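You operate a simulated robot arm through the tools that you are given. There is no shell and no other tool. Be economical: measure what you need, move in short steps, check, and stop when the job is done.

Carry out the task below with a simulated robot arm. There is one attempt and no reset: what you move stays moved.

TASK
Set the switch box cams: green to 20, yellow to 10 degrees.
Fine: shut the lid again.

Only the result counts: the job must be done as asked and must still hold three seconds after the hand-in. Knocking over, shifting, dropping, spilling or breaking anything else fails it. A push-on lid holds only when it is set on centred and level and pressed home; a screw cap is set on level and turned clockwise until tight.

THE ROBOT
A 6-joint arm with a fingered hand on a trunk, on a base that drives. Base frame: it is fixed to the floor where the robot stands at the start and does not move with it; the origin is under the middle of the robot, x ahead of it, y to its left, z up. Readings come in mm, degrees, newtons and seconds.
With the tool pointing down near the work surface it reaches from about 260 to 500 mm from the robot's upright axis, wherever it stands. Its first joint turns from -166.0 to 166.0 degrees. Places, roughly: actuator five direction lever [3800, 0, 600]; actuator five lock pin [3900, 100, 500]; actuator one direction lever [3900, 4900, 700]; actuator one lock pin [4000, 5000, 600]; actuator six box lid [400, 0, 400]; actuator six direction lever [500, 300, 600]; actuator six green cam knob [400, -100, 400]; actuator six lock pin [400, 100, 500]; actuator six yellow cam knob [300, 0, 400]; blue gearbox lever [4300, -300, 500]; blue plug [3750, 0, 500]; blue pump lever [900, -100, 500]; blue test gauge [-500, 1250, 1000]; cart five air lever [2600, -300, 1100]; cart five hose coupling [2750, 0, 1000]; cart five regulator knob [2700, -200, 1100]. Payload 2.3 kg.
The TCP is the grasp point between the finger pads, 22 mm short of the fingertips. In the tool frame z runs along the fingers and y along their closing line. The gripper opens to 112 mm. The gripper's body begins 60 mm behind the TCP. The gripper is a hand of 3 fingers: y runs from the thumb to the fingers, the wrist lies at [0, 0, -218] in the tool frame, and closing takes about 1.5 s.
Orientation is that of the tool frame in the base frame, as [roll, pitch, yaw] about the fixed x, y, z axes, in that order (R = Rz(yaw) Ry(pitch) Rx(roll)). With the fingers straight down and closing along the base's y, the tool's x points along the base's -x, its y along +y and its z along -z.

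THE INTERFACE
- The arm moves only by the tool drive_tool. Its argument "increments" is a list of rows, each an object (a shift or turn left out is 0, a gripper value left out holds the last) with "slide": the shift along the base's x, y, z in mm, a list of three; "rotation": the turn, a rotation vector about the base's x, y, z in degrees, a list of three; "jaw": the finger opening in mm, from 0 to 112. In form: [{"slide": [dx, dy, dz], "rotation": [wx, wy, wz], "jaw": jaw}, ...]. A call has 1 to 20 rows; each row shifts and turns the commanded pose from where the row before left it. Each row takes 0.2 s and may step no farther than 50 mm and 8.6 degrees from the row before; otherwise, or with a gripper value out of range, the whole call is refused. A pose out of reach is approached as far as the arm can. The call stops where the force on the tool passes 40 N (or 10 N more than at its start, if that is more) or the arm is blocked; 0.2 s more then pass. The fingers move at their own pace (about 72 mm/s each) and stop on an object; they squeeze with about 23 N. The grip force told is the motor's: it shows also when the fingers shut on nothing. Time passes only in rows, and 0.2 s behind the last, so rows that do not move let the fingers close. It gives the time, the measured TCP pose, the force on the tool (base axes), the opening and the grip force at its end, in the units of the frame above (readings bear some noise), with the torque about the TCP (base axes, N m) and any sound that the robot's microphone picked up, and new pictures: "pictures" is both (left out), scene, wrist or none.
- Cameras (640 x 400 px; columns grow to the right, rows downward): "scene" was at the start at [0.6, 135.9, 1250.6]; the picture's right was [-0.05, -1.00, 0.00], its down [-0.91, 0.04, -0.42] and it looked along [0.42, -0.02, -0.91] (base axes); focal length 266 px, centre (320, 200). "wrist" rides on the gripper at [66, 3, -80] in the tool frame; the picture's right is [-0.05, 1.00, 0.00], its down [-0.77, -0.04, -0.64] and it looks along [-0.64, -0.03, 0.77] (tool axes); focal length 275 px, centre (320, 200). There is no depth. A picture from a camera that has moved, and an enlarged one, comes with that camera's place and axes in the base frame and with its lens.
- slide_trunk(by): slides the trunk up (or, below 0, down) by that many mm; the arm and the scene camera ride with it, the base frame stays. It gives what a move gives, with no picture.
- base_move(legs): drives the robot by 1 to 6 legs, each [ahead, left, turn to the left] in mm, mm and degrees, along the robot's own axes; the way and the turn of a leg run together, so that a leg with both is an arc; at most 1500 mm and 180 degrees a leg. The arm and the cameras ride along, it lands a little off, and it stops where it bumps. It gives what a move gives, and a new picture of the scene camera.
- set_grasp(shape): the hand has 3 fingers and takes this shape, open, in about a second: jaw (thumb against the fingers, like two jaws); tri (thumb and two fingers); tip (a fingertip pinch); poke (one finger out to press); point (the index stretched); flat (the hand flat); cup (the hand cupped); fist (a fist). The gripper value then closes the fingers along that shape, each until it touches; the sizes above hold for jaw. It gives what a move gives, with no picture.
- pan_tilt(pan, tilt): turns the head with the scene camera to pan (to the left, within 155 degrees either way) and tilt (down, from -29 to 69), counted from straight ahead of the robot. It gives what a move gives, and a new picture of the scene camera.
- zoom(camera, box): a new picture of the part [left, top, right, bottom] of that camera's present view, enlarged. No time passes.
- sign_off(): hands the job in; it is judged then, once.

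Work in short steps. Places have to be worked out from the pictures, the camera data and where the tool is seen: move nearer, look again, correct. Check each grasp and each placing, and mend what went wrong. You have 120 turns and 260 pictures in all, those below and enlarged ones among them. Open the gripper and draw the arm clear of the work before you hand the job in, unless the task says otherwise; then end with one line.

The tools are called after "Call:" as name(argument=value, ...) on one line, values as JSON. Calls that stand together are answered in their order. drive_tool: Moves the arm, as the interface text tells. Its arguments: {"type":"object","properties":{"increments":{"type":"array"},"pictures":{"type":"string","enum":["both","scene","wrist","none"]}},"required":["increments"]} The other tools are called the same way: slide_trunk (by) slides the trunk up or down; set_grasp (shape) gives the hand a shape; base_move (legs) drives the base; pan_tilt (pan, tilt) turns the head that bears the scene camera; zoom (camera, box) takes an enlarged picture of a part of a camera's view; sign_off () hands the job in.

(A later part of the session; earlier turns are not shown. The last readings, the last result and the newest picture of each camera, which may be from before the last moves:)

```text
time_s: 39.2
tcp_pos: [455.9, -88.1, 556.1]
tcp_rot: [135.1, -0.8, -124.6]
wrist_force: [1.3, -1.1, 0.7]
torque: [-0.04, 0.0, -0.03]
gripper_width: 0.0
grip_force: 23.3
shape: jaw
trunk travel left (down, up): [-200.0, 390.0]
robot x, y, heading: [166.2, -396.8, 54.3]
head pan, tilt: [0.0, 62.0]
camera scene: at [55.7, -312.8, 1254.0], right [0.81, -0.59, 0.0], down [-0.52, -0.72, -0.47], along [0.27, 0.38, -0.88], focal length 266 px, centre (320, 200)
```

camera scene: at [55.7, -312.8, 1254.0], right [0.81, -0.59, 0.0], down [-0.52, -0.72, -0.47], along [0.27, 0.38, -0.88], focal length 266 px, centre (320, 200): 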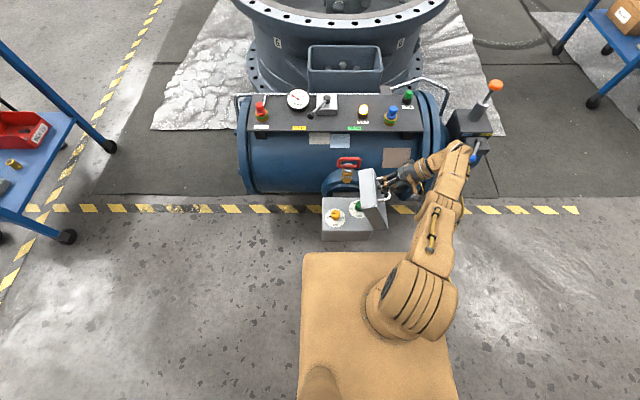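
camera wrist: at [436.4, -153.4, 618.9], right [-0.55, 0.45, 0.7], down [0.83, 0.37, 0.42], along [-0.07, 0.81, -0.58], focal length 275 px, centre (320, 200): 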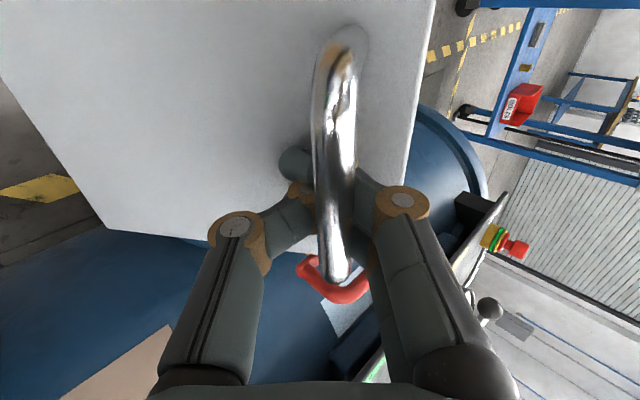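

Works with no force. Again 35 mm right.

Call:
base_move(legs=[[0, -35, 0]])

Call:
zoom(camera="scene", box=[300, 140, 460, 250])

```text
time_s: 40.1
tcp_pos: [485.0, -108.0, 557.6]
tcp_rot: [135.1, -0.8, -124.6]
wrist_force: [-0.9, 0.3, -6.4]
torque: [0.06, 0.04, 0.02]
gripper_width: 0.1
grip_force: 23.2
shape: jaw
trunk travel left (down, up): [-200.0, 390.0]
robot x, y, heading: [194.9, -421.0, 54.2]
head pan, tilt: [0.0, 62.0]
camera scene: at [84.3, -332.7, 1253.9], right [0.81, -0.58, 0.0], down [-0.52, -0.72, -0.47], along [0.27, 0.38, -0.88], focal length 266 px, centre (320, 200)
```

scene: 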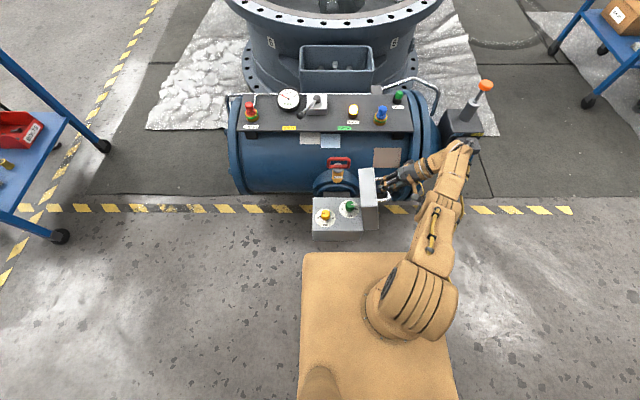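

```text
3.64 times, centred on (380, 195) of scene
camera zoom: at [84.3, -332.7, 1253.9], right [0.81, -0.58, 0.0], down [-0.52, -0.72, -0.47], along [0.27, 0.38, -0.88], focal length 968 px, centre (102, 218)
```

zoom: 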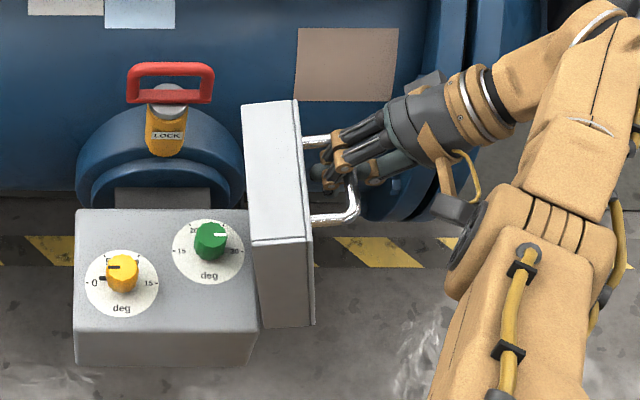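

Lid about vertical; both knobs with dials visible. I lower the trunk 5 mm and slide on 25 mm more past vertical.

Call:
slide_trunk(by=-4)

Call:
base_move(legs=[[0, -22, 0]])

Call:
zoom(camera="scene", box=[290, 140, 450, 250])

```text
time_s: 40.6
tcp_pos: [485.0, -107.7, 553.2]
tcp_rot: [135.2, -0.8, -124.4]
wrist_force: [-0.5, 0.2, 0.6]
torque: [-0.02, 0.02, -0.02]
gripper_width: 0.2
grip_force: 23.2
shape: jaw
trunk travel left (down, up): [-196.0, 394.0]
robot x, y, heading: [198.6, -416.3, 54.3]
head pan, tilt: [0.0, 62.0]
```

```text
time_s: 41.4
tcp_pos: [503.2, -121.1, 551.6]
tcp_rot: [135.1, -1.0, -124.6]
wrist_force: [-7.3, 2.5, -18.9]
torque: [0.06, 0.11, -0.02]
gripper_width: 0.0
grip_force: 23.2
shape: jaw
trunk travel left (down, up): [-196.0, 394.0]
robot x, y, heading: [210.4, -431.7, 54.4]
head pan, tilt: [0.0, 62.0]
camera scene: at [102.4, -344.3, 1249.7], right [0.81, -0.58, 0.0], down [-0.52, -0.72, -0.47], along [0.27, 0.38, -0.88], focal length 266 px, centre (320, 200)
```

scene: 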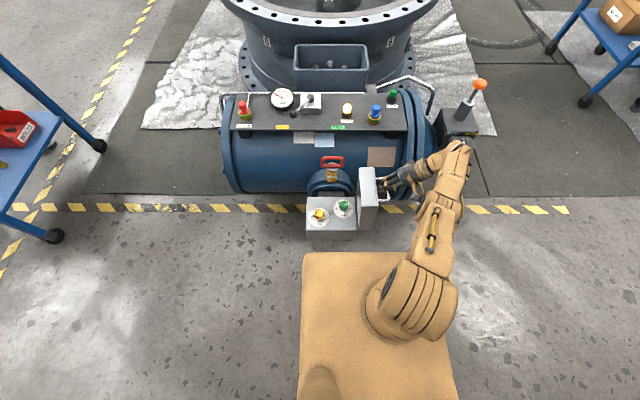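

```text
3.64 times, centred on (370, 195) of scene
camera zoom: at [102.4, -344.3, 1249.7], right [0.81, -0.58, 0.0], down [-0.52, -0.72, -0.47], along [0.27, 0.38, -0.88], focal length 968 px, centre (138, 218)
```

zoom: 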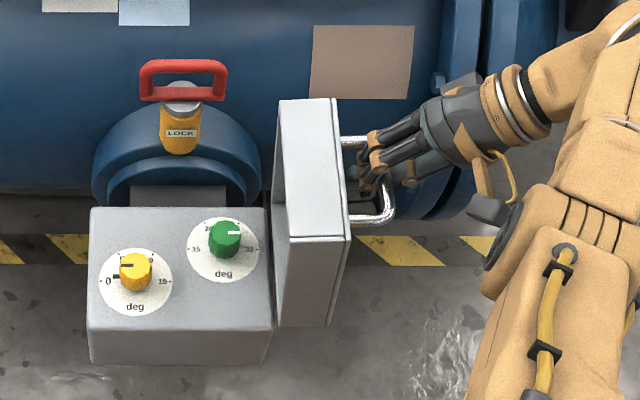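

Near or just past vertical; pulling a bit high. I lower 6 mm and slide 20 mm more.

Call:
slide_trunk(by=-7)

Call:
base_move(legs=[[0, -20, 0]])

Call:
zoom(camera="scene", box=[290, 140, 450, 250])

```text
time_s: 42.0
tcp_pos: [502.1, -122.2, 545.8]
tcp_rot: [135.2, -0.9, -124.5]
wrist_force: [0.5, 0.0, 0.1]
torque: [-0.01, 0.0, 0.0]
gripper_width: 0.0
grip_force: 22.9
shape: jaw
trunk travel left (down, up): [-189.0, 401.0]
robot x, y, heading: [212.0, -433.2, 54.3]
head pan, tilt: [0.0, 62.0]
```

```text
time_s: 42.8
tcp_pos: [518.1, -132.5, 543.4]
tcp_rot: [135.3, -1.1, -124.4]
wrist_force: [-15.1, 5.4, -28.6]
torque: [0.13, 0.12, -0.02]
gripper_width: 0.2
grip_force: 22.5
shape: jaw
trunk travel left (down, up): [-189.0, 401.0]
robot x, y, heading: [230.0, -444.6, 54.3]
head pan, tilt: [0.0, 62.0]
camera scene: at [118.4, -354.9, 1242.5], right [0.81, -0.58, 0.0], down [-0.52, -0.72, -0.47], along [0.27, 0.38, -0.88], focal length 266 px, centre (320, 200)
```

scene: 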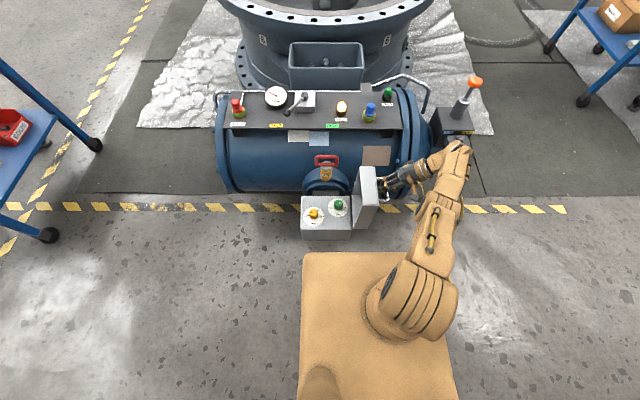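

```text
3.64 times, centred on (370, 195) of scene
camera zoom: at [118.4, -354.9, 1242.5], right [0.81, -0.58, 0.0], down [-0.52, -0.72, -0.47], along [0.27, 0.38, -0.88], focal length 968 px, centre (138, 218)
```

zoom: 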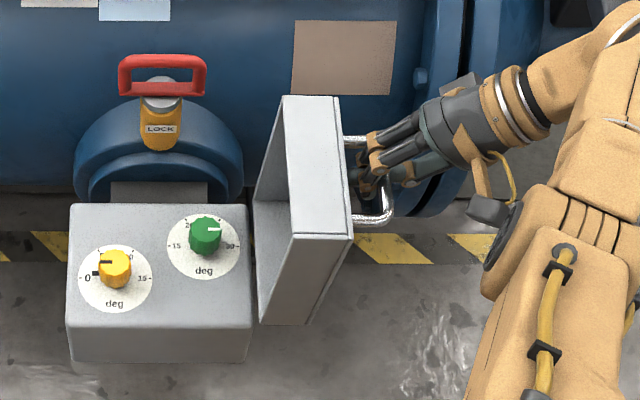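

The lid now leans past vertical. I lower further and slide a bit more to find whether a stop exists.

Call:
slide_trunk(by=-9)

Call:
base_move(legs=[[0, -12, 0]])

Call:
zoom(camera="scene", box=[290, 140, 450, 250])

```text
time_s: 43.4
tcp_pos: [517.6, -134.0, 536.6]
tcp_rot: [135.2, -1.0, -124.4]
wrist_force: [-0.1, -0.8, -0.4]
torque: [-0.01, 0.02, -0.01]
gripper_width: 0.0
grip_force: 22.8
shape: jaw
trunk travel left (down, up): [-180.0, 410.0]
robot x, y, heading: [230.7, -440.4, 54.2]
head pan, tilt: [0.0, 62.0]
```

```text
time_s: 44.1
tcp_pos: [527.4, -139.4, 534.5]
tcp_rot: [135.2, -1.2, -124.3]
wrist_force: [-10.8, 4.5, -18.9]
torque: [0.07, 0.08, 0.0]
gripper_width: 0.0
grip_force: 23.1
shape: jaw
trunk travel left (down, up): [-180.0, 410.0]
robot x, y, heading: [239.4, -448.7, 54.5]
head pan, tilt: [0.0, 62.0]
camera scene: at [127.8, -363.0, 1233.6], right [0.81, -0.58, 0.0], down [-0.52, -0.72, -0.47], along [0.27, 0.38, -0.88], focal length 266 px, centre (320, 200)
```

scene: 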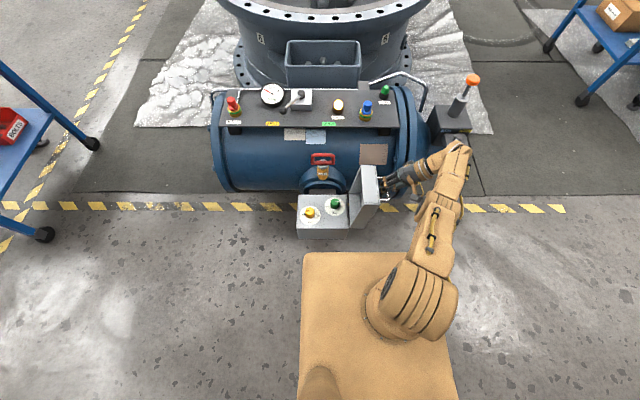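

```text
3.64 times, centred on (370, 195) of scene
camera zoom: at [127.8, -363.0, 1233.6], right [0.81, -0.58, 0.0], down [-0.52, -0.72, -0.47], along [0.27, 0.38, -0.88], focal length 968 px, centre (138, 218)
```

zoom: 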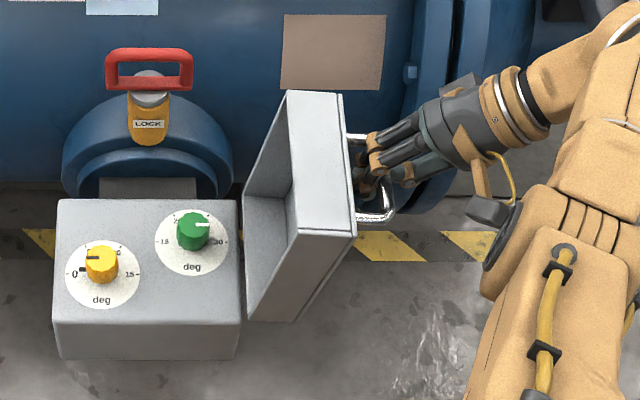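

Lid is about 105° open. I relieve the tension, open the fingers and look.

Call:
slide_trunk(by=-5)

Call:
drive_tool(increments=[{"jaw": 20}, {"jaw": 45}, {"jaw": 60}, {}, {}, {}])

Call:
zoom(camera="scene", box=[290, 140, 450, 250])

```text
time_s: 44.6
tcp_pos: [526.4, -141.6, 529.8]
tcp_rot: [135.2, -1.1, -124.4]
wrist_force: [0.9, 0.3, -1.0]
torque: [0.01, 0.01, 0.05]
gripper_width: 0.0
grip_force: 22.8
shape: jaw
trunk travel left (down, up): [-175.0, 415.0]
robot x, y, heading: [242.9, -448.3, 54.1]
head pan, tilt: [0.0, 62.0]
```

```text
time_s: 46.0
tcp_pos: [527.6, -139.5, 530.1]
tcp_rot: [135.1, -1.2, -124.4]
wrist_force: [1.3, -0.9, 0.0]
torque: [0.04, -0.01, 0.01]
gripper_width: 58.0
grip_force: 0.1
shape: jaw
trunk travel left (down, up): [-175.0, 415.0]
robot x, y, heading: [241.3, -452.2, 54.2]
head pan, tilt: [0.0, 62.0]
camera scene: at [127.8, -365.1, 1229.0], right [0.81, -0.58, 0.0], down [-0.52, -0.72, -0.47], along [0.27, 0.38, -0.88], focal length 266 px, centre (320, 200)
camera wrist: at [535.9, -226.2, 592.1], right [-0.55, 0.45, 0.7], down [0.83, 0.38, 0.41], along [-0.08, 0.81, -0.58], focal length 275 px, centre (320, 200)
```

scene: 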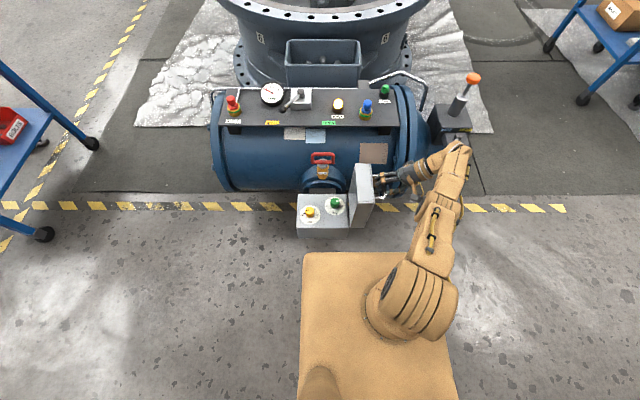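
wrist: 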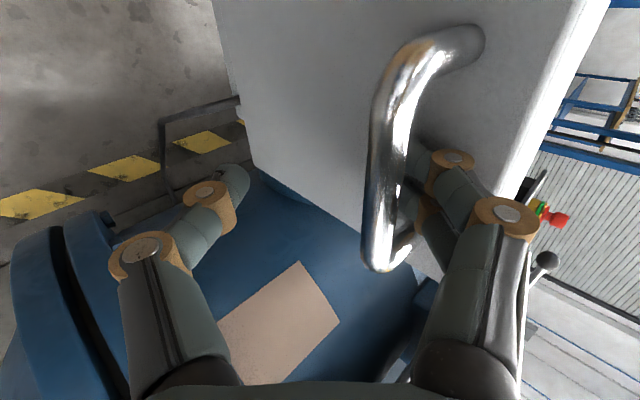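

```text
3.64 times, centred on (370, 195) of scene
camera zoom: at [127.8, -365.1, 1229.0], right [0.81, -0.58, 0.0], down [-0.52, -0.72, -0.47], along [0.27, 0.38, -0.88], focal length 968 px, centre (138, 218)
```

zoom: 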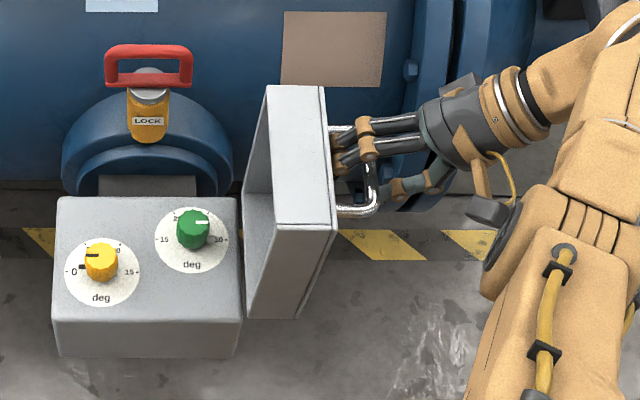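

The two fingers sit between bar and lid. I withdraw along the finger axis, up and outward, slowly.

Call:
drive_tool(increments=[{"slide": [4, -3, 5]}, {"slide": [4, -3, 5]}, {"slide": [4, -3, 5]}, {}])

```text
time_s: 47.0
tcp_pos: [539.2, -149.0, 545.2]
tcp_rot: [135.2, -1.2, -124.4]
wrist_force: [-0.5, -0.8, -0.5]
torque: [0.03, 0.03, 0.02]
gripper_width: 59.5
grip_force: 0.0
shape: jaw
trunk travel left (down, up): [-175.0, 415.0]
robot x, y, heading: [239.3, -450.7, 54.4]
head pan, tilt: [0.0, 62.0]
camera scene: at [127.7, -365.1, 1229.0], right [0.81, -0.58, 0.0], down [-0.52, -0.72, -0.47], along [0.27, 0.38, -0.88], focal length 266 px, centre (320, 200)
camera wrist: at [547.7, -235.0, 607.3], right [-0.55, 0.45, 0.7], down [0.83, 0.38, 0.41], along [-0.08, 0.81, -0.58], focal length 275 px, centre (320, 200)
```

scene: 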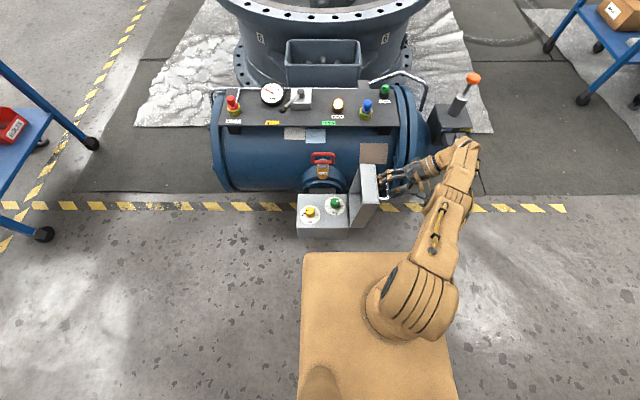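
wrist: 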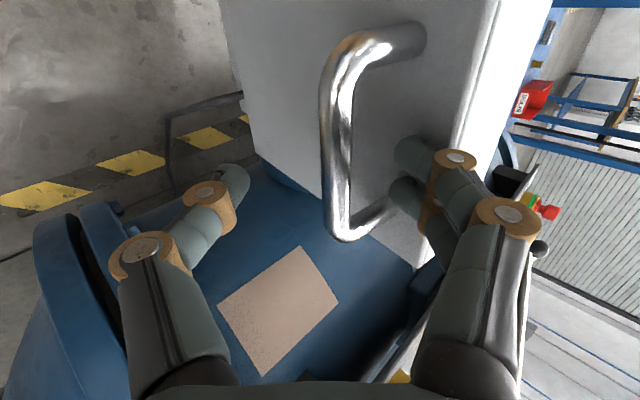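

The lid leans out, free of load. I keep withdrawing.

Call:
drive_tool(increments=[{"slide": [5, -3.6, 6]}, {"slide": [6, -4.3, 8]}, {"slide": [8, -5.8, 10]}, {}])

Call:
zoom(camera="scene", box=[290, 140, 450, 250])

```text
time_s: 48.0
tcp_pos: [552.6, -165.5, 571.5]
tcp_rot: [135.3, -0.9, -124.6]
wrist_force: [-0.9, 0.5, 0.1]
torque: [-0.01, 0.01, 0.02]
gripper_width: 59.5
grip_force: 0.0
shape: jaw
out of reach, approached as far as the arm can: row 2, 3
trunk travel left (down, up): [-175.0, 415.0]
robot x, y, heading: [239.6, -447.7, 54.2]
head pan, tilt: [0.0, 62.0]
camera scene: at [127.6, -365.1, 1229.0], right [0.81, -0.58, 0.0], down [-0.52, -0.72, -0.47], along [0.27, 0.38, -0.88], focal length 266 px, centre (320, 200)
camera wrist: at [561.1, -250.6, 632.9], right [-0.55, 0.45, 0.7], down [0.83, 0.37, 0.41], along [-0.08, 0.81, -0.58], focal length 275 px, centre (320, 200)
```

scene: 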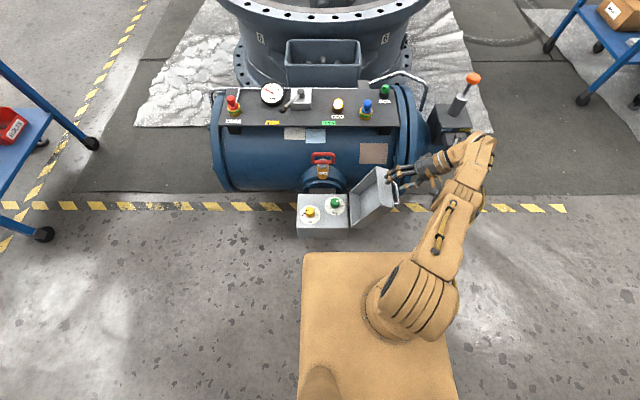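
wrist: 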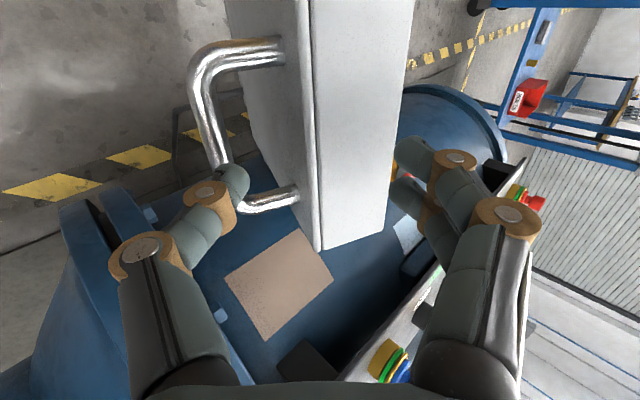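

```text
3.64 times, centred on (370, 195) of scene
camera zoom: at [127.6, -365.1, 1229.0], right [0.81, -0.58, 0.0], down [-0.52, -0.72, -0.47], along [0.27, 0.38, -0.88], focal length 968 px, centre (138, 218)
```

zoom: 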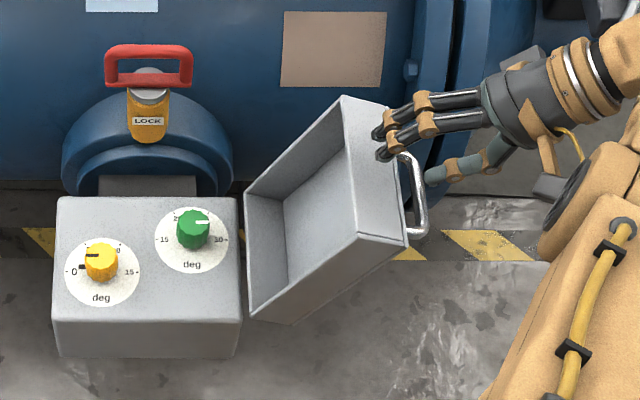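

The lid now rests around 120°, apparently at its stop, no force on the hand. I move the base right 20 mm so the thumb leaves the bar, then check.

Call:
base_move(legs=[[0, -20, 0]])

Call:
slide_trunk(by=40)

Call:
zoom(camera="scene", box=[270, 130, 450, 250])

```text
time_s: 48.8
tcp_pos: [569.2, -176.5, 570.2]
tcp_rot: [135.2, -1.1, -124.4]
wrist_force: [0.6, -0.5, -0.1]
torque: [0.01, -0.04, -0.03]
gripper_width: 59.4
grip_force: 0.1
shape: jaw
trunk travel left (down, up): [-175.0, 415.0]
robot x, y, heading: [256.6, -463.2, 54.3]
head pan, tilt: [0.0, 62.0]
camera scene: at [144.0, -376.8, 1229.0], right [0.81, -0.58, 0.0], down [-0.52, -0.72, -0.47], along [0.27, 0.38, -0.88], focal length 266 px, centre (320, 200)
```

scene: 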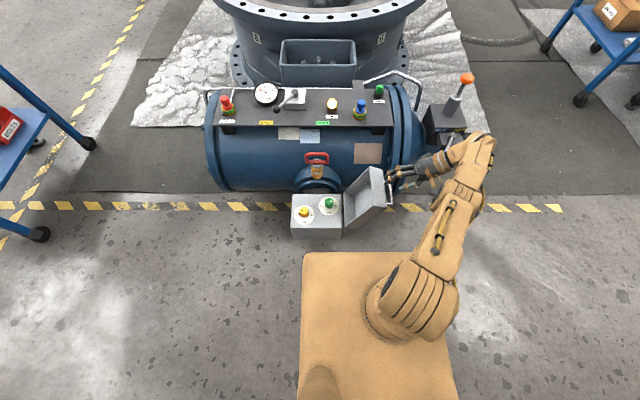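

```text
time_s: 49.7
tcp_pos: [569.8, -177.7, 609.7]
tcp_rot: [135.3, -1.0, -124.4]
wrist_force: [0.8, 0.1, -0.5]
torque: [-0.01, 0.01, 0.01]
gripper_width: 59.5
grip_force: 0.0
shape: jaw
trunk travel left (down, up): [-215.0, 375.0]
robot x, y, heading: [252.4, -459.9, 54.3]
head pan, tilt: [0.0, 62.0]
```

```text
3.33 times, centred on (360, 190) of scene
camera zoom: at [144.0, -376.7, 1269.0], right [0.81, -0.58, 0.0], down [-0.52, -0.72, -0.47], along [0.27, 0.38, -0.88], focal length 887 px, centre (187, 233)
```

zoom: 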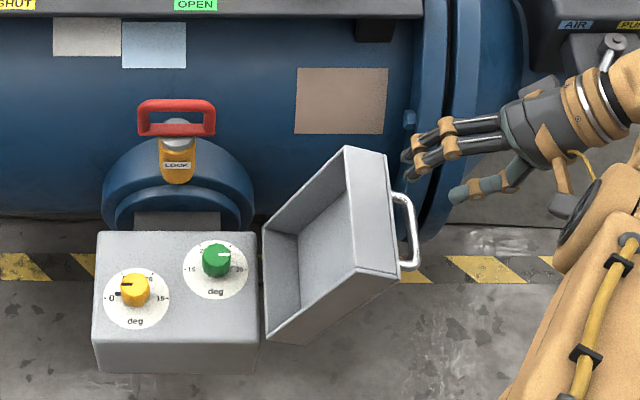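

Hand is clear and the lid rests at its stop. I straighten the hand to vertical, raise it and bring it over the box area.

Call:
drive_tool(increments=[{"slide": [0, 0, 25], "rotation": [-4.4, -6.08, 0]}, {"slide": [0, 0, 25], "rotation": [-4.4, -6.08, 0]}, {"slide": [-15, 3, 20], "rotation": [-4.4, -6.08, 0]}, {"slide": [-25, 4, 10], "rotation": [-4.4, -6.08, 0]}, {"slide": [-25, 4, 0], "rotation": [-4.4, -6.08, 0]}, {"slide": [-25, 4, 0], "rotation": [-4.4, -6.08, 0]}, {"slide": [-25, 4, 0]}, {}])

```text
time_s: 51.5
tcp_pos: [629.8, -208.6, 713.5]
tcp_rot: [160.8, -2.3, -124.1]
wrist_force: [-0.1, -1.1, -0.2]
torque: [0.02, -0.01, 0.01]
gripper_width: 59.6
grip_force: 0.0
shape: jaw
out of reach, approached as far as the arm can: row 1, 2, 3, 4, 5, 6, 7
trunk travel left (down, up): [-215.0, 375.0]
robot x, y, heading: [258.1, -461.8, 54.4]
head pan, tilt: [0.0, 62.0]
camera scene: at [143.9, -376.8, 1269.0], right [0.81, -0.58, 0.0], down [-0.52, -0.72, -0.47], along [0.27, 0.38, -0.88], focal length 266 px, centre (320, 200)
camera wrist: at [614.1, -275.6, 793.7], right [-0.75, 0.58, 0.33], down [0.65, 0.52, 0.56], along [0.15, 0.63, -0.76], focal length 275 px, centre (320, 200)
```

scene: 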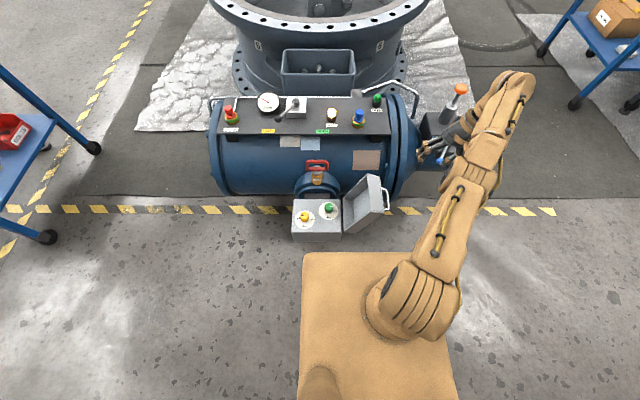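
wrist: 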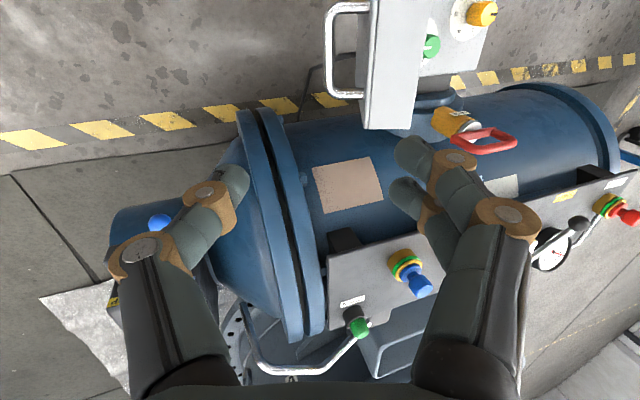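

The arm took a wide configuration. I bring it back toward the robot in small rows while finishing the straightening.

Call:
drive_tool(increments=[{"slide": [-20, -20, 5], "rotation": [-2, -2.8, 0]}, {"slide": [-20, -20, 5], "rotation": [-2, -2.8, 0]}, {"slide": [-20, -20, 5], "rotation": [-2, -2.8, 0]}, {"slide": [-20, -15, 5], "rotation": [-2, -2.8, 0]}, {}])

```text
time_s: 52.7
tcp_pos: [548.3, -284.0, 733.6]
tcp_rot: [174.6, -2.4, -124.7]
wrist_force: [0.3, -0.1, -0.5]
torque: [-0.02, -0.01, 0.0]
gripper_width: 59.5
grip_force: 0.1
shape: jaw
out of reach, approached as far as the arm can: row 1
trunk travel left (down, up): [-215.0, 375.0]
robot x, y, heading: [255.2, -460.8, 54.2]
head pan, tilt: [0.0, 62.0]
camera scene: at [143.8, -376.8, 1269.0], right [0.81, -0.58, 0.0], down [-0.52, -0.72, -0.47], along [0.27, 0.38, -0.88], focal length 266 px, centre (320, 200)
camera wrist: at [517.0, -338.4, 818.2], right [-0.79, 0.61, 0.09], down [0.53, 0.6, 0.6], along [0.31, 0.52, -0.8], focal length 275 px, centre (320, 200)
```

scene: 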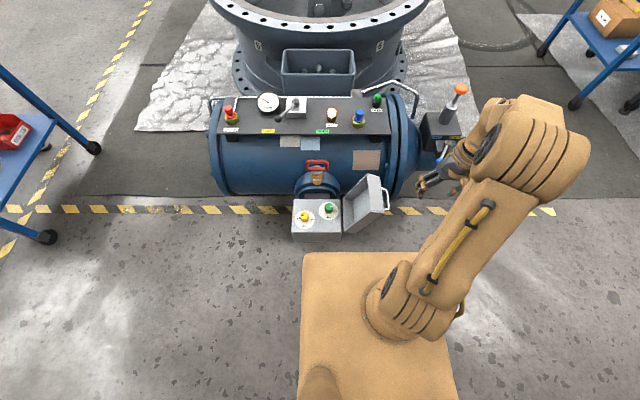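
wrist: 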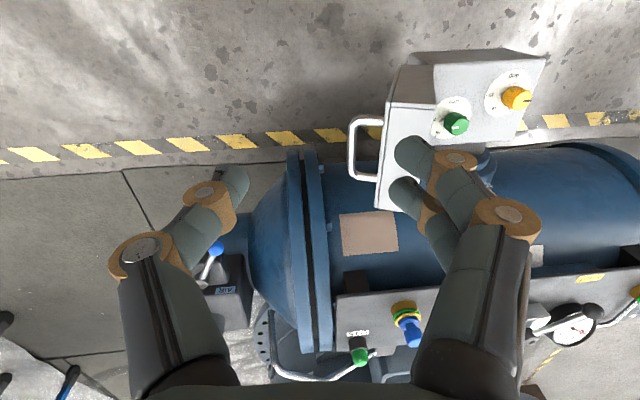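

Reachable again. I move the base left 90 mm, back in front of the box.

Call:
base_move(legs=[[0, 90, 0]])

Call:
drive_tool(increments=[{"slide": [-20, 20, 0], "rotation": [-1.5, -2.4, 0]}, {"slide": [-20, 25, 0], "rotation": [-1.5, -2.4, 0]}, {"slide": [-20, 25, 0]}, {"slide": [-20, 25, 0]}, {"slide": [-15, 25, -10]}, {"slide": [-8, 25, -20]}, {}])

```text
time_s: 53.8
tcp_pos: [476.6, -230.6, 733.5]
tcp_rot: [174.7, -2.4, -124.7]
wrist_force: [0.8, -0.7, 0.3]
torque: [-0.03, 0.0, 0.03]
gripper_width: 59.8
grip_force: 0.1
shape: jaw
trunk travel left (down, up): [-215.0, 375.0]
robot x, y, heading: [181.4, -407.6, 54.3]
head pan, tilt: [0.0, 62.0]
camera scene: at [70.8, -324.0, 1268.9], right [0.81, -0.58, 0.0], down [-0.52, -0.72, -0.47], along [0.27, 0.38, -0.88], focal length 266 px, centre (320, 200)
```

scene: 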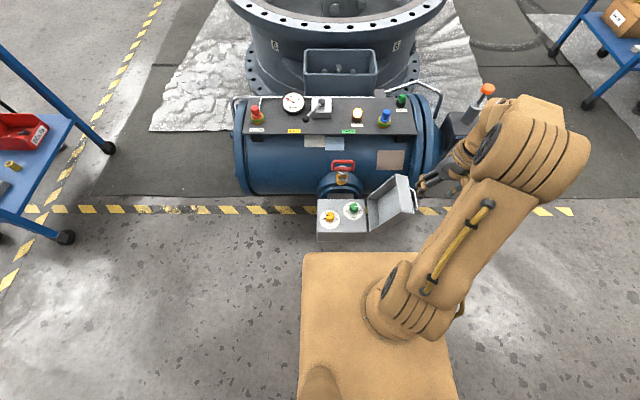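

```text
time_s: 55.4
tcp_pos: [373.1, -86.2, 704.5]
tcp_rot: [-179.8, -2.2, -125.1]
wrist_force: [-0.1, 0.7, -0.2]
torque: [-0.01, 0.01, 0.02]
gripper_width: 59.6
grip_force: 0.0
shape: jaw
trunk travel left (down, up): [-215.0, 375.0]
robot x, y, heading: [181.1, -411.6, 54.2]
head pan, tilt: [0.0, 62.0]
camera scene: at [71.2, -324.2, 1269.0], right [0.81, -0.58, 0.0], down [-0.52, -0.72, -0.47], along [0.27, 0.38, -0.88], focal length 266 px, centre (320, 200)
camera wrist: at [334.0, -136.9, 789.1], right [-0.79, 0.61, -0.01], down [0.48, 0.63, 0.61], along [0.37, 0.48, -0.8], focal length 275 px, centre (320, 200)
```

scene: 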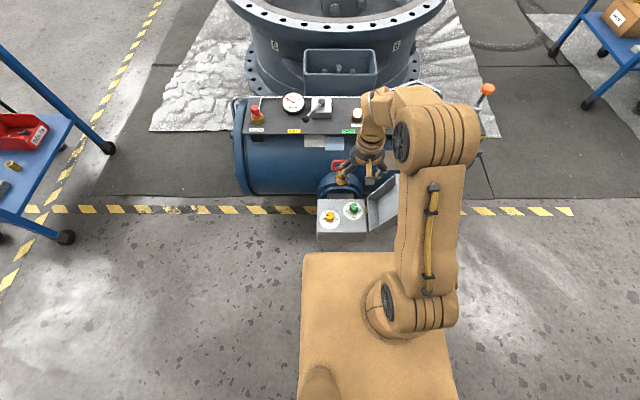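
wrist: 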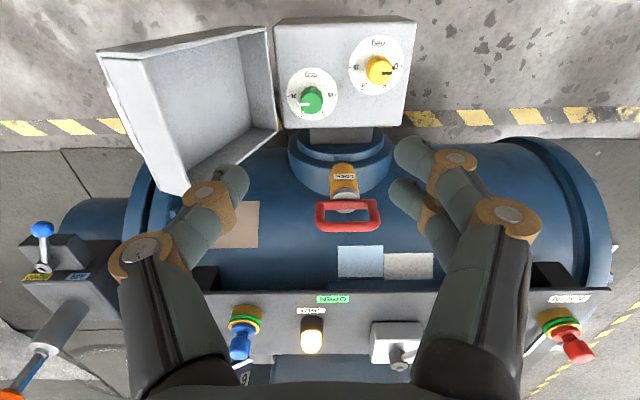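

Great views. I zoom on the dials in both cameras.

Call:
zoom(camera="wrist", box=[275, 25, 411, 125])

Call:
zoom(camera="scene", box=[312, 190, 376, 240])

```text
4.00 times, centred on (343, 75) of wrist
camera zoom: at [334.0, -136.9, 789.1], right [-0.79, 0.61, -0.01], down [0.48, 0.63, 0.61], along [0.37, 0.48, -0.8], focal length 1101 px, centre (228, 700)
```

zoom: 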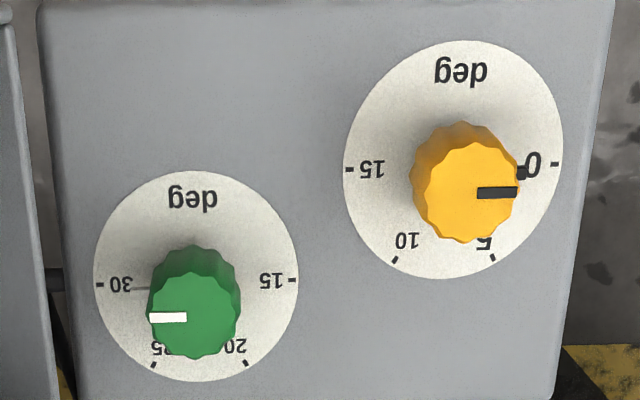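

```text
8.00 times, centred on (344, 215) of scene
camera zoom: at [71.2, -324.2, 1269.0], right [0.81, -0.58, 0.0], down [-0.52, -0.72, -0.47], along [0.27, 0.38, -0.88], focal length 2129 px, centre (128, 80)
```

zoom: 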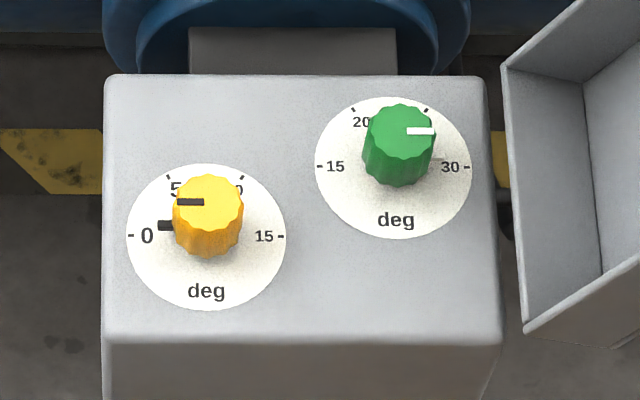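

Yellow reads 0 (needs +10: 120° clockwise from above), green reads 30 (needs 20: 120° counter-clockwise). Knob tops at z≈428: yellow ≈(324.5,-29), green ≈(412.5,-52). I go above the yellow knob with the hand pre-turned +60°.

Call:
drive_tool(increments=[{"slide": [-6, 7, -20], "rotation": [0.9, -0.6, 7.5]}, {"slide": [-6, 7, -25], "rotation": [0.9, -0.6, 7.5]}, {"slide": [-6, 7, -25], "rotation": [0, 0, 7.5]}, {"slide": [-6, 7, -25], "rotation": [0, 0, 7.5]}, {"slide": [-6, 7, -25], "rotation": [0, 0, 7.5]}, {"slide": [-6, 7, -25], "rotation": [0, 0, 7.5]}, {"slide": [-6, 7, -25], "rotation": [0, 0, 7.5]}, {"slide": [-6.6, 8.2, -25], "rotation": [0, 0, 7.5]}, {}])

```text
time_s: 57.4
tcp_pos: [325.5, -28.2, 508.3]
tcp_rot: [-179.7, 0.0, -65.0]
wrist_force: [0.2, 0.7, -0.7]
torque: [0.02, 0.0, -0.01]
gripper_width: 59.6
grip_force: 0.0
shape: jaw
trunk travel left (down, up): [-215.0, 375.0]
robot x, y, heading: [183.4, -410.2, 54.0]
head pan, tilt: [0.0, 62.0]
camera scene: at [71.1, -324.2, 1269.0], right [0.81, -0.58, 0.0], down [-0.52, -0.72, -0.47], along [0.27, 0.38, -0.88], focal length 266 px, centre (320, 200)
camera wrist: at [350.2, -91.1, 590.4], right [-0.92, -0.38, -0.01], down [-0.3, 0.71, 0.64], along [-0.24, 0.59, -0.77], focal length 275 px, centre (320, 200)
```

scene: 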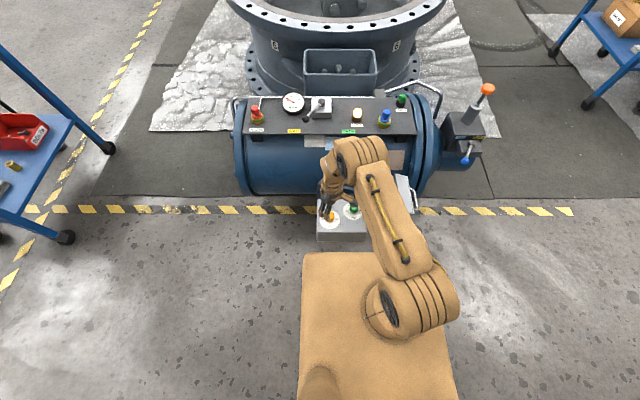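
wrist: 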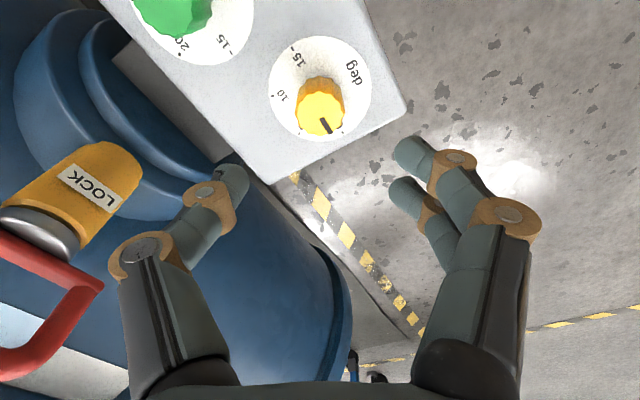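

Knob sits at (324.6,-28.5), centred. I descend to z≈432 and close on it.

Call:
drive_tool(increments=[{"slide": [-0.5, -0.2, -25]}, {"slide": [-0.4, -0.1, -25]}, {"slide": [0, 0, -16]}, {"slide": [0, 0, -10]}, {}], pictures="wrist")

```text
time_s: 58.6
tcp_pos: [324.0, -29.0, 431.8]
tcp_rot: [-179.5, 0.0, -65.0]
wrist_force: [-0.1, -0.1, -0.5]
torque: [0.02, 0.04, 0.02]
gripper_width: 59.5
grip_force: 0.0
shape: jaw
trunk travel left (down, up): [-215.0, 375.0]
robot x, y, heading: [184.1, -405.0, 54.2]
head pan, tilt: [0.0, 62.0]
camera wrist: at [349.0, -91.3, 514.5], right [-0.92, -0.38, -0.01], down [-0.3, 0.71, 0.64], along [-0.24, 0.59, -0.77], focal length 275 px, centre (320, 200)
```

wrist: 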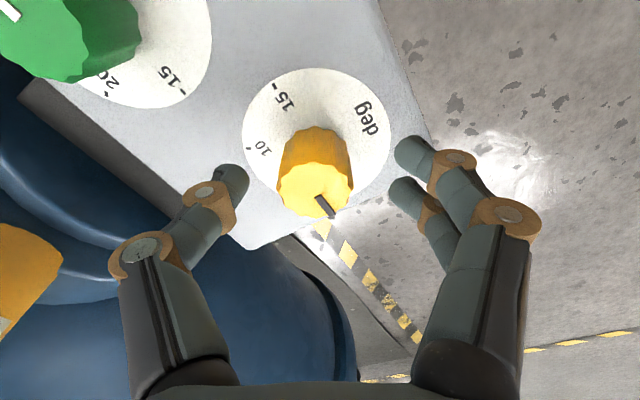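

Knob is between the fingers. I close.

Call:
drive_tool(increments=[{"jaw": 10}, {}, {}, {}, {}, {}], pictures="wrist")

```text
time_s: 60.0
tcp_pos: [325.7, -28.5, 432.1]
tcp_rot: [-179.7, 0.0, -64.9]
wrist_force: [1.5, 5.8, -1.3]
torque: [0.1, -0.06, 0.02]
gripper_width: 20.7
grip_force: 23.3
shape: jaw
trunk travel left (down, up): [-215.0, 375.0]
robot x, y, heading: [181.7, -403.2, 54.2]
head pan, tilt: [0.0, 62.0]
camera wrist: at [349.1, -90.8, 514.5], right [-0.92, -0.38, -0.01], down [-0.3, 0.71, 0.64], along [-0.24, 0.59, -0.77], focal length 275 px, centre (320, 200)
```

wrist: 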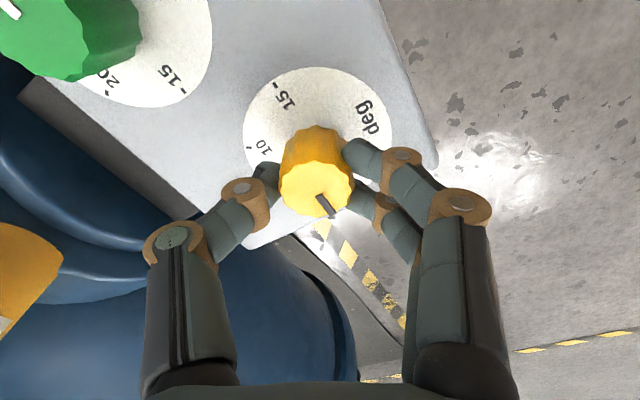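

Gripped. I turn clockwise (−z) 56° and check that the pointer follows.

Call:
drive_tool(increments=[{"rotation": [0, 0, -7]}, {"rotation": [0, 0, -7]}, {"rotation": [0, 0, -7]}, {"rotation": [0, 0, -7]}, {"rotation": [0, 0, -7]}, {"rotation": [0, 0, -7]}, {"rotation": [0, 0, -7]}, {"rotation": [0, 0, -7]}, {}], pictures="wrist")

```text
time_s: 62.0
tcp_pos: [324.5, -27.7, 432.7]
tcp_rot: [-179.6, 0.0, -121.0]
wrist_force: [10.4, 13.0, 2.6]
torque: [0.22, -0.14, 0.06]
gripper_width: 20.8
grip_force: 23.2
shape: jaw
trunk travel left (down, up): [-215.0, 375.0]
robot x, y, heading: [183.5, -408.3, 54.1]
head pan, tilt: [0.0, 62.0]
camera wrist: at [287.4, -84.3, 514.2], right [-0.83, 0.55, -0.01], down [0.42, 0.64, 0.64], along [0.36, 0.53, -0.77], focal length 275 px, centre (320, 200)
```

wrist: 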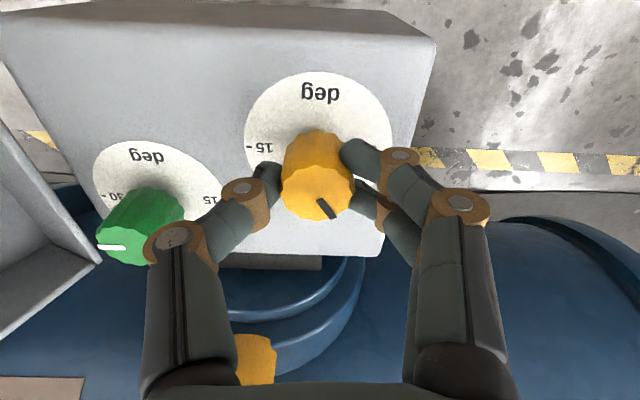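

The knob follows. I finish the remaining 64°, easing 1.5 mm forward to drop the side force.

Call:
drive_tool(increments=[{"slide": [0.5, 0.7, 0], "rotation": [0, 0, -8]}, {"slide": [0.5, 0.6, 0], "rotation": [0, 0, -8]}, {"rotation": [0, 0, -8]}, {"rotation": [0, 0, -8]}, {"rotation": [0, 0, -8]}, {"rotation": [0, 0, -8]}, {"rotation": [0, 0, -8]}, {"rotation": [0, 0, -8]}, {}])

```text
time_s: 64.0
tcp_pos: [325.0, -28.5, 432.6]
tcp_rot: [-179.6, -0.1, 175.0]
wrist_force: [14.2, 0.9, 1.9]
torque: [-0.01, -0.2, 0.03]
gripper_width: 21.1
grip_force: 22.8
shape: jaw
trunk travel left (down, up): [-215.0, 375.0]
robot x, y, heading: [185.6, -410.0, 54.2]
head pan, tilt: [0.0, 62.0]
camera scene: at [72.4, -324.3, 1269.1], right [0.81, -0.58, 0.0], down [-0.52, -0.72, -0.47], along [0.27, 0.38, -0.88], focal length 266 px, centre (320, 200)
camera wrist: at [260.1, -19.4, 514.2], right [0.13, 0.99, -0.01], down [0.77, -0.1, 0.64], along [0.63, -0.09, -0.77], focal length 275 px, centre (320, 200)
```

scene: 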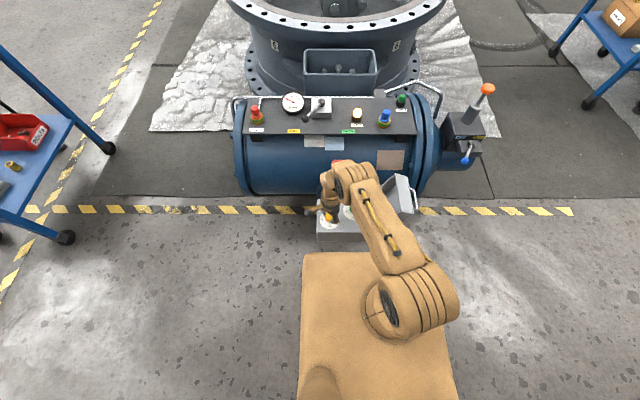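
wrist: 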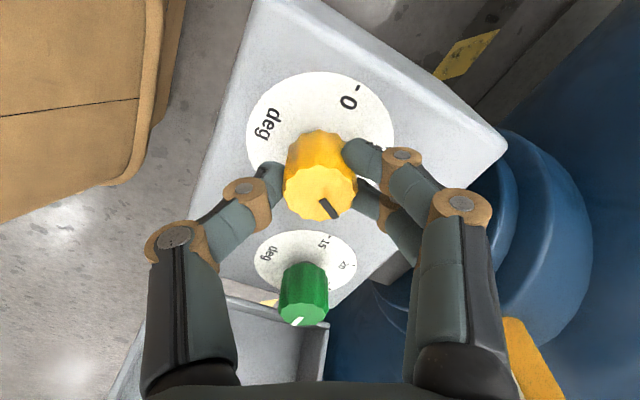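

I open, rise and check the dial.

Call:
drive_tool(increments=[{"jaw": 60}, {}, {}, {}, {"slide": [0, 0, 30]}, {"slide": [0, 0, 40]}, {"slide": [-15, -40, 30], "rotation": [0, 0, 8]}, {"slide": [-15, -40, 30], "rotation": [0, 0, 8]}, {}])

Call:
zoom(camera="scene", box=[312, 190, 376, 240])

```text
refused: row 7 steps farther than a row can; nothing moved
```

```text
8.00 times, centred on (344, 215) of scene
camera zoom: at [72.4, -324.3, 1269.1], right [0.81, -0.58, 0.0], down [-0.52, -0.72, -0.47], along [0.27, 0.38, -0.88], focal length 2129 px, centre (128, 80)
```

zoom: 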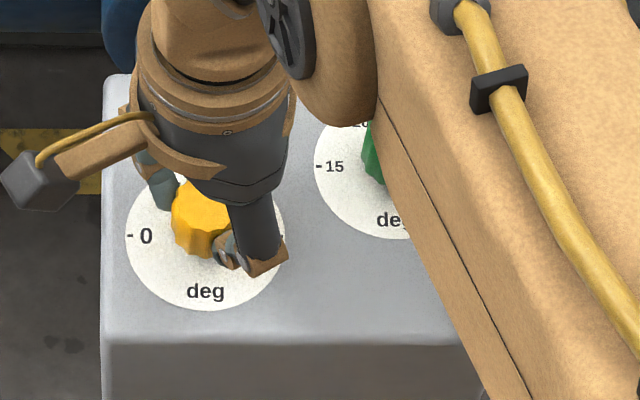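

A row was too long; I repeat with shorter steps.

Call:
drive_tool(increments=[{"jaw": 60}, {}, {}, {}, {"slide": [0, 0, 25]}, {"slide": [0, 0, 40]}, {"slide": [10, -25, 30], "rotation": [0, 0, 8]}, {"slide": [10, -25, 30], "rotation": [0, 0, 8]}, {"slide": [10, -25, 30], "rotation": [0, 0, 8]}, {"slide": [10, -25, 20], "rotation": [0, 0, 8]}, {"rotation": [0, 0, 8]}, {"rotation": [0, 0, 8]}, {"rotation": [0, 0, 8]}, {"rotation": [0, 0, 3]}, {}])

Call:
zoom(camera="scene", box=[312, 190, 376, 240])

```text
time_s: 67.2
tcp_pos: [365.5, -127.0, 606.6]
tcp_rot: [-179.5, 0.0, -125.9]
wrist_force: [0.0, -0.9, -0.7]
torque: [0.02, 0.02, 0.0]
gripper_width: 59.6
grip_force: 0.0
shape: jaw
trunk travel left (down, up): [-215.0, 375.0]
robot x, y, heading: [181.0, -410.2, 54.2]
head pan, tilt: [0.0, 62.0]
camera scene: at [71.1, -324.2, 1269.0], right [0.81, -0.58, 0.0], down [-0.52, -0.72, -0.47], along [0.27, 0.38, -0.88], focal length 266 px, centre (320, 200)
camera wrist: at [323.2, -179.9, 689.2], right [-0.78, 0.62, -0.01], down [0.48, 0.61, 0.64], along [0.4, 0.49, -0.77], focal length 275 px, centre (320, 200)
```

scene: 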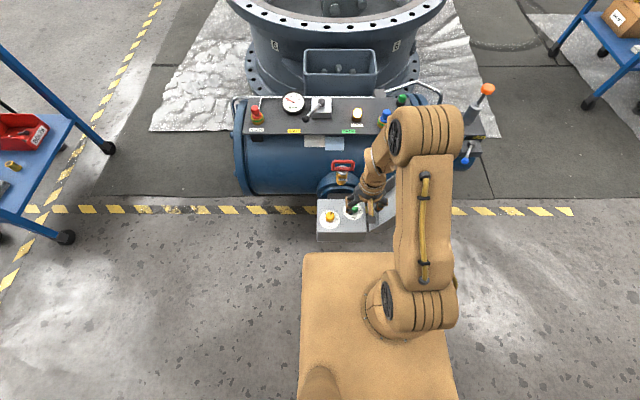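
wrist: 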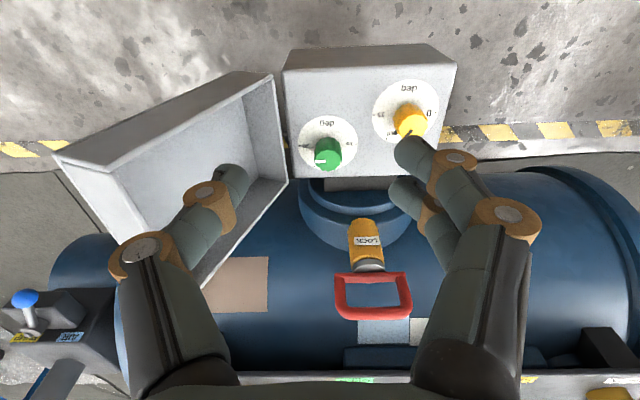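

```text
8.00 times, centred on (344, 215) of scene
camera zoom: at [71.1, -324.2, 1269.0], right [0.81, -0.58, 0.0], down [-0.52, -0.72, -0.47], along [0.27, 0.38, -0.88], focal length 2129 px, centre (128, 80)
```

zoom: 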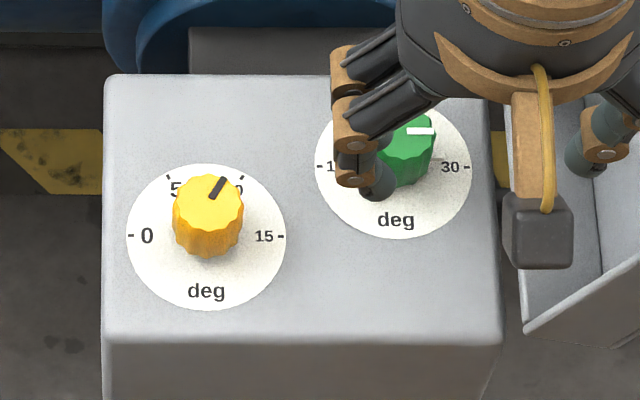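

Yellow points right at 10. Now I go above the green knob with the hand pre-turned −45°.

Call:
drive_tool(increments=[{"slide": [7.8, 12.5, -10], "rotation": [0, 0, -7.5]}, {"slide": [7.8, 12.5, -10], "rotation": [0, 0, -7.5]}, {"slide": [7.8, 12.5, -15], "rotation": [0, 0, -7.5]}, {"slide": [7.8, 12.5, -20], "rotation": [0, 0, -7.5]}, {"slide": [7.8, 12.5, -20], "rotation": [0, 0, -7.5]}, {"slide": [8, 12.5, -20], "rotation": [0, 0, -7.5]}, {}])

```text
time_s: 68.8
tcp_pos: [413.5, -52.2, 512.4]
tcp_rot: [-179.6, 0.0, -171.2]
wrist_force: [0.6, 0.3, 0.9]
torque: [0.01, 0.04, 0.01]
gripper_width: 59.7
grip_force: 0.0
shape: jaw
trunk travel left (down, up): [-215.0, 375.0]
robot x, y, heading: [183.1, -409.1, 54.0]
head pan, tilt: [0.0, 62.0]
camera scene: at [71.2, -324.2, 1269.0], right [0.81, -0.58, 0.0], down [-0.52, -0.72, -0.47], along [0.27, 0.38, -0.88], focal length 266 px, centre (320, 200)
camera wrist: at [346.7, -60.4, 594.7], right [-0.11, 0.99, -0.01], down [0.77, 0.09, 0.64], along [0.63, 0.06, -0.77], focal length 275 px, centre (320, 200)
```

scene: 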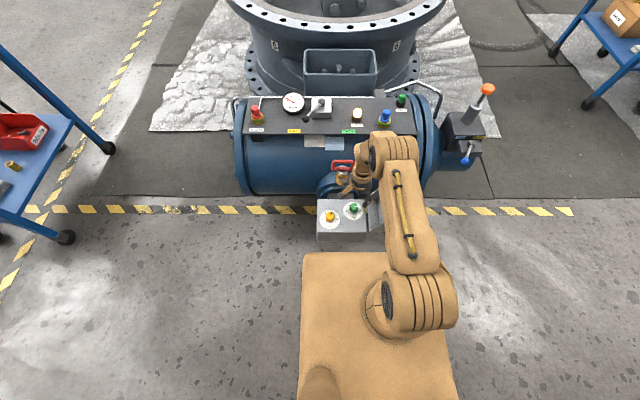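
wrist: 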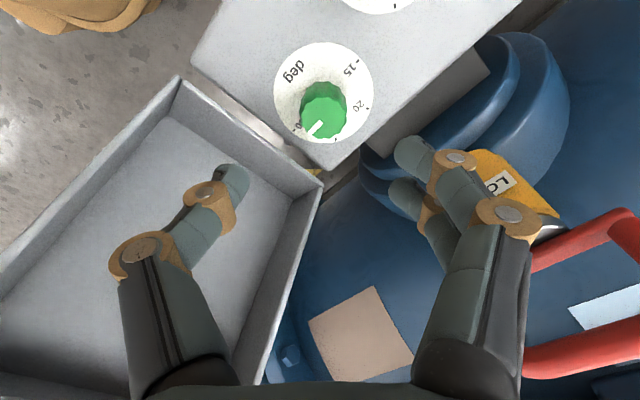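

Green knob at about (415.5,-52); lock pin and lid have clearance. I descend in steps and check.

Call:
drive_tool(increments=[{"slide": [1, 0, -25]}, {"slide": [1, 0, -25]}, {"slide": [0, 0, -18]}, {"slide": [0, 0, -12]}, {}], pictures="wrist")

```text
time_s: 70.0
tcp_pos: [414.6, -53.1, 431.7]
tcp_rot: [-179.7, 0.0, -170.9]
wrist_force: [0.5, -0.4, 1.0]
torque: [0.01, 0.01, -0.02]
gripper_width: 59.7
grip_force: 0.1
shape: jaw
trunk travel left (down, up): [-215.0, 375.0]
robot x, y, heading: [184.0, -407.8, 53.9]
head pan, tilt: [0.0, 62.0]
camera wrist: at [348.2, -60.8, 514.1], right [-0.11, 0.99, -0.01], down [0.77, 0.09, 0.64], along [0.63, 0.06, -0.77], focal length 275 px, centre (320, 200)
```

wrist: 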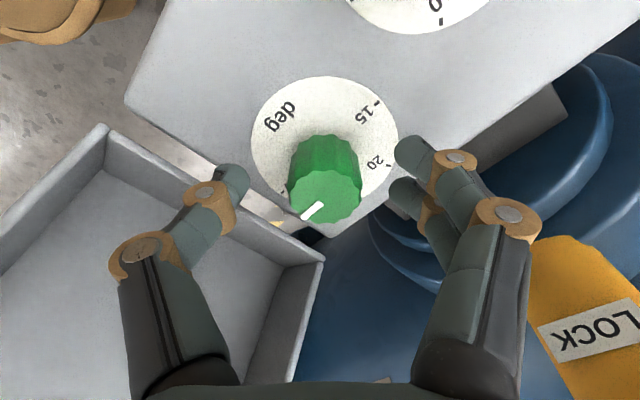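

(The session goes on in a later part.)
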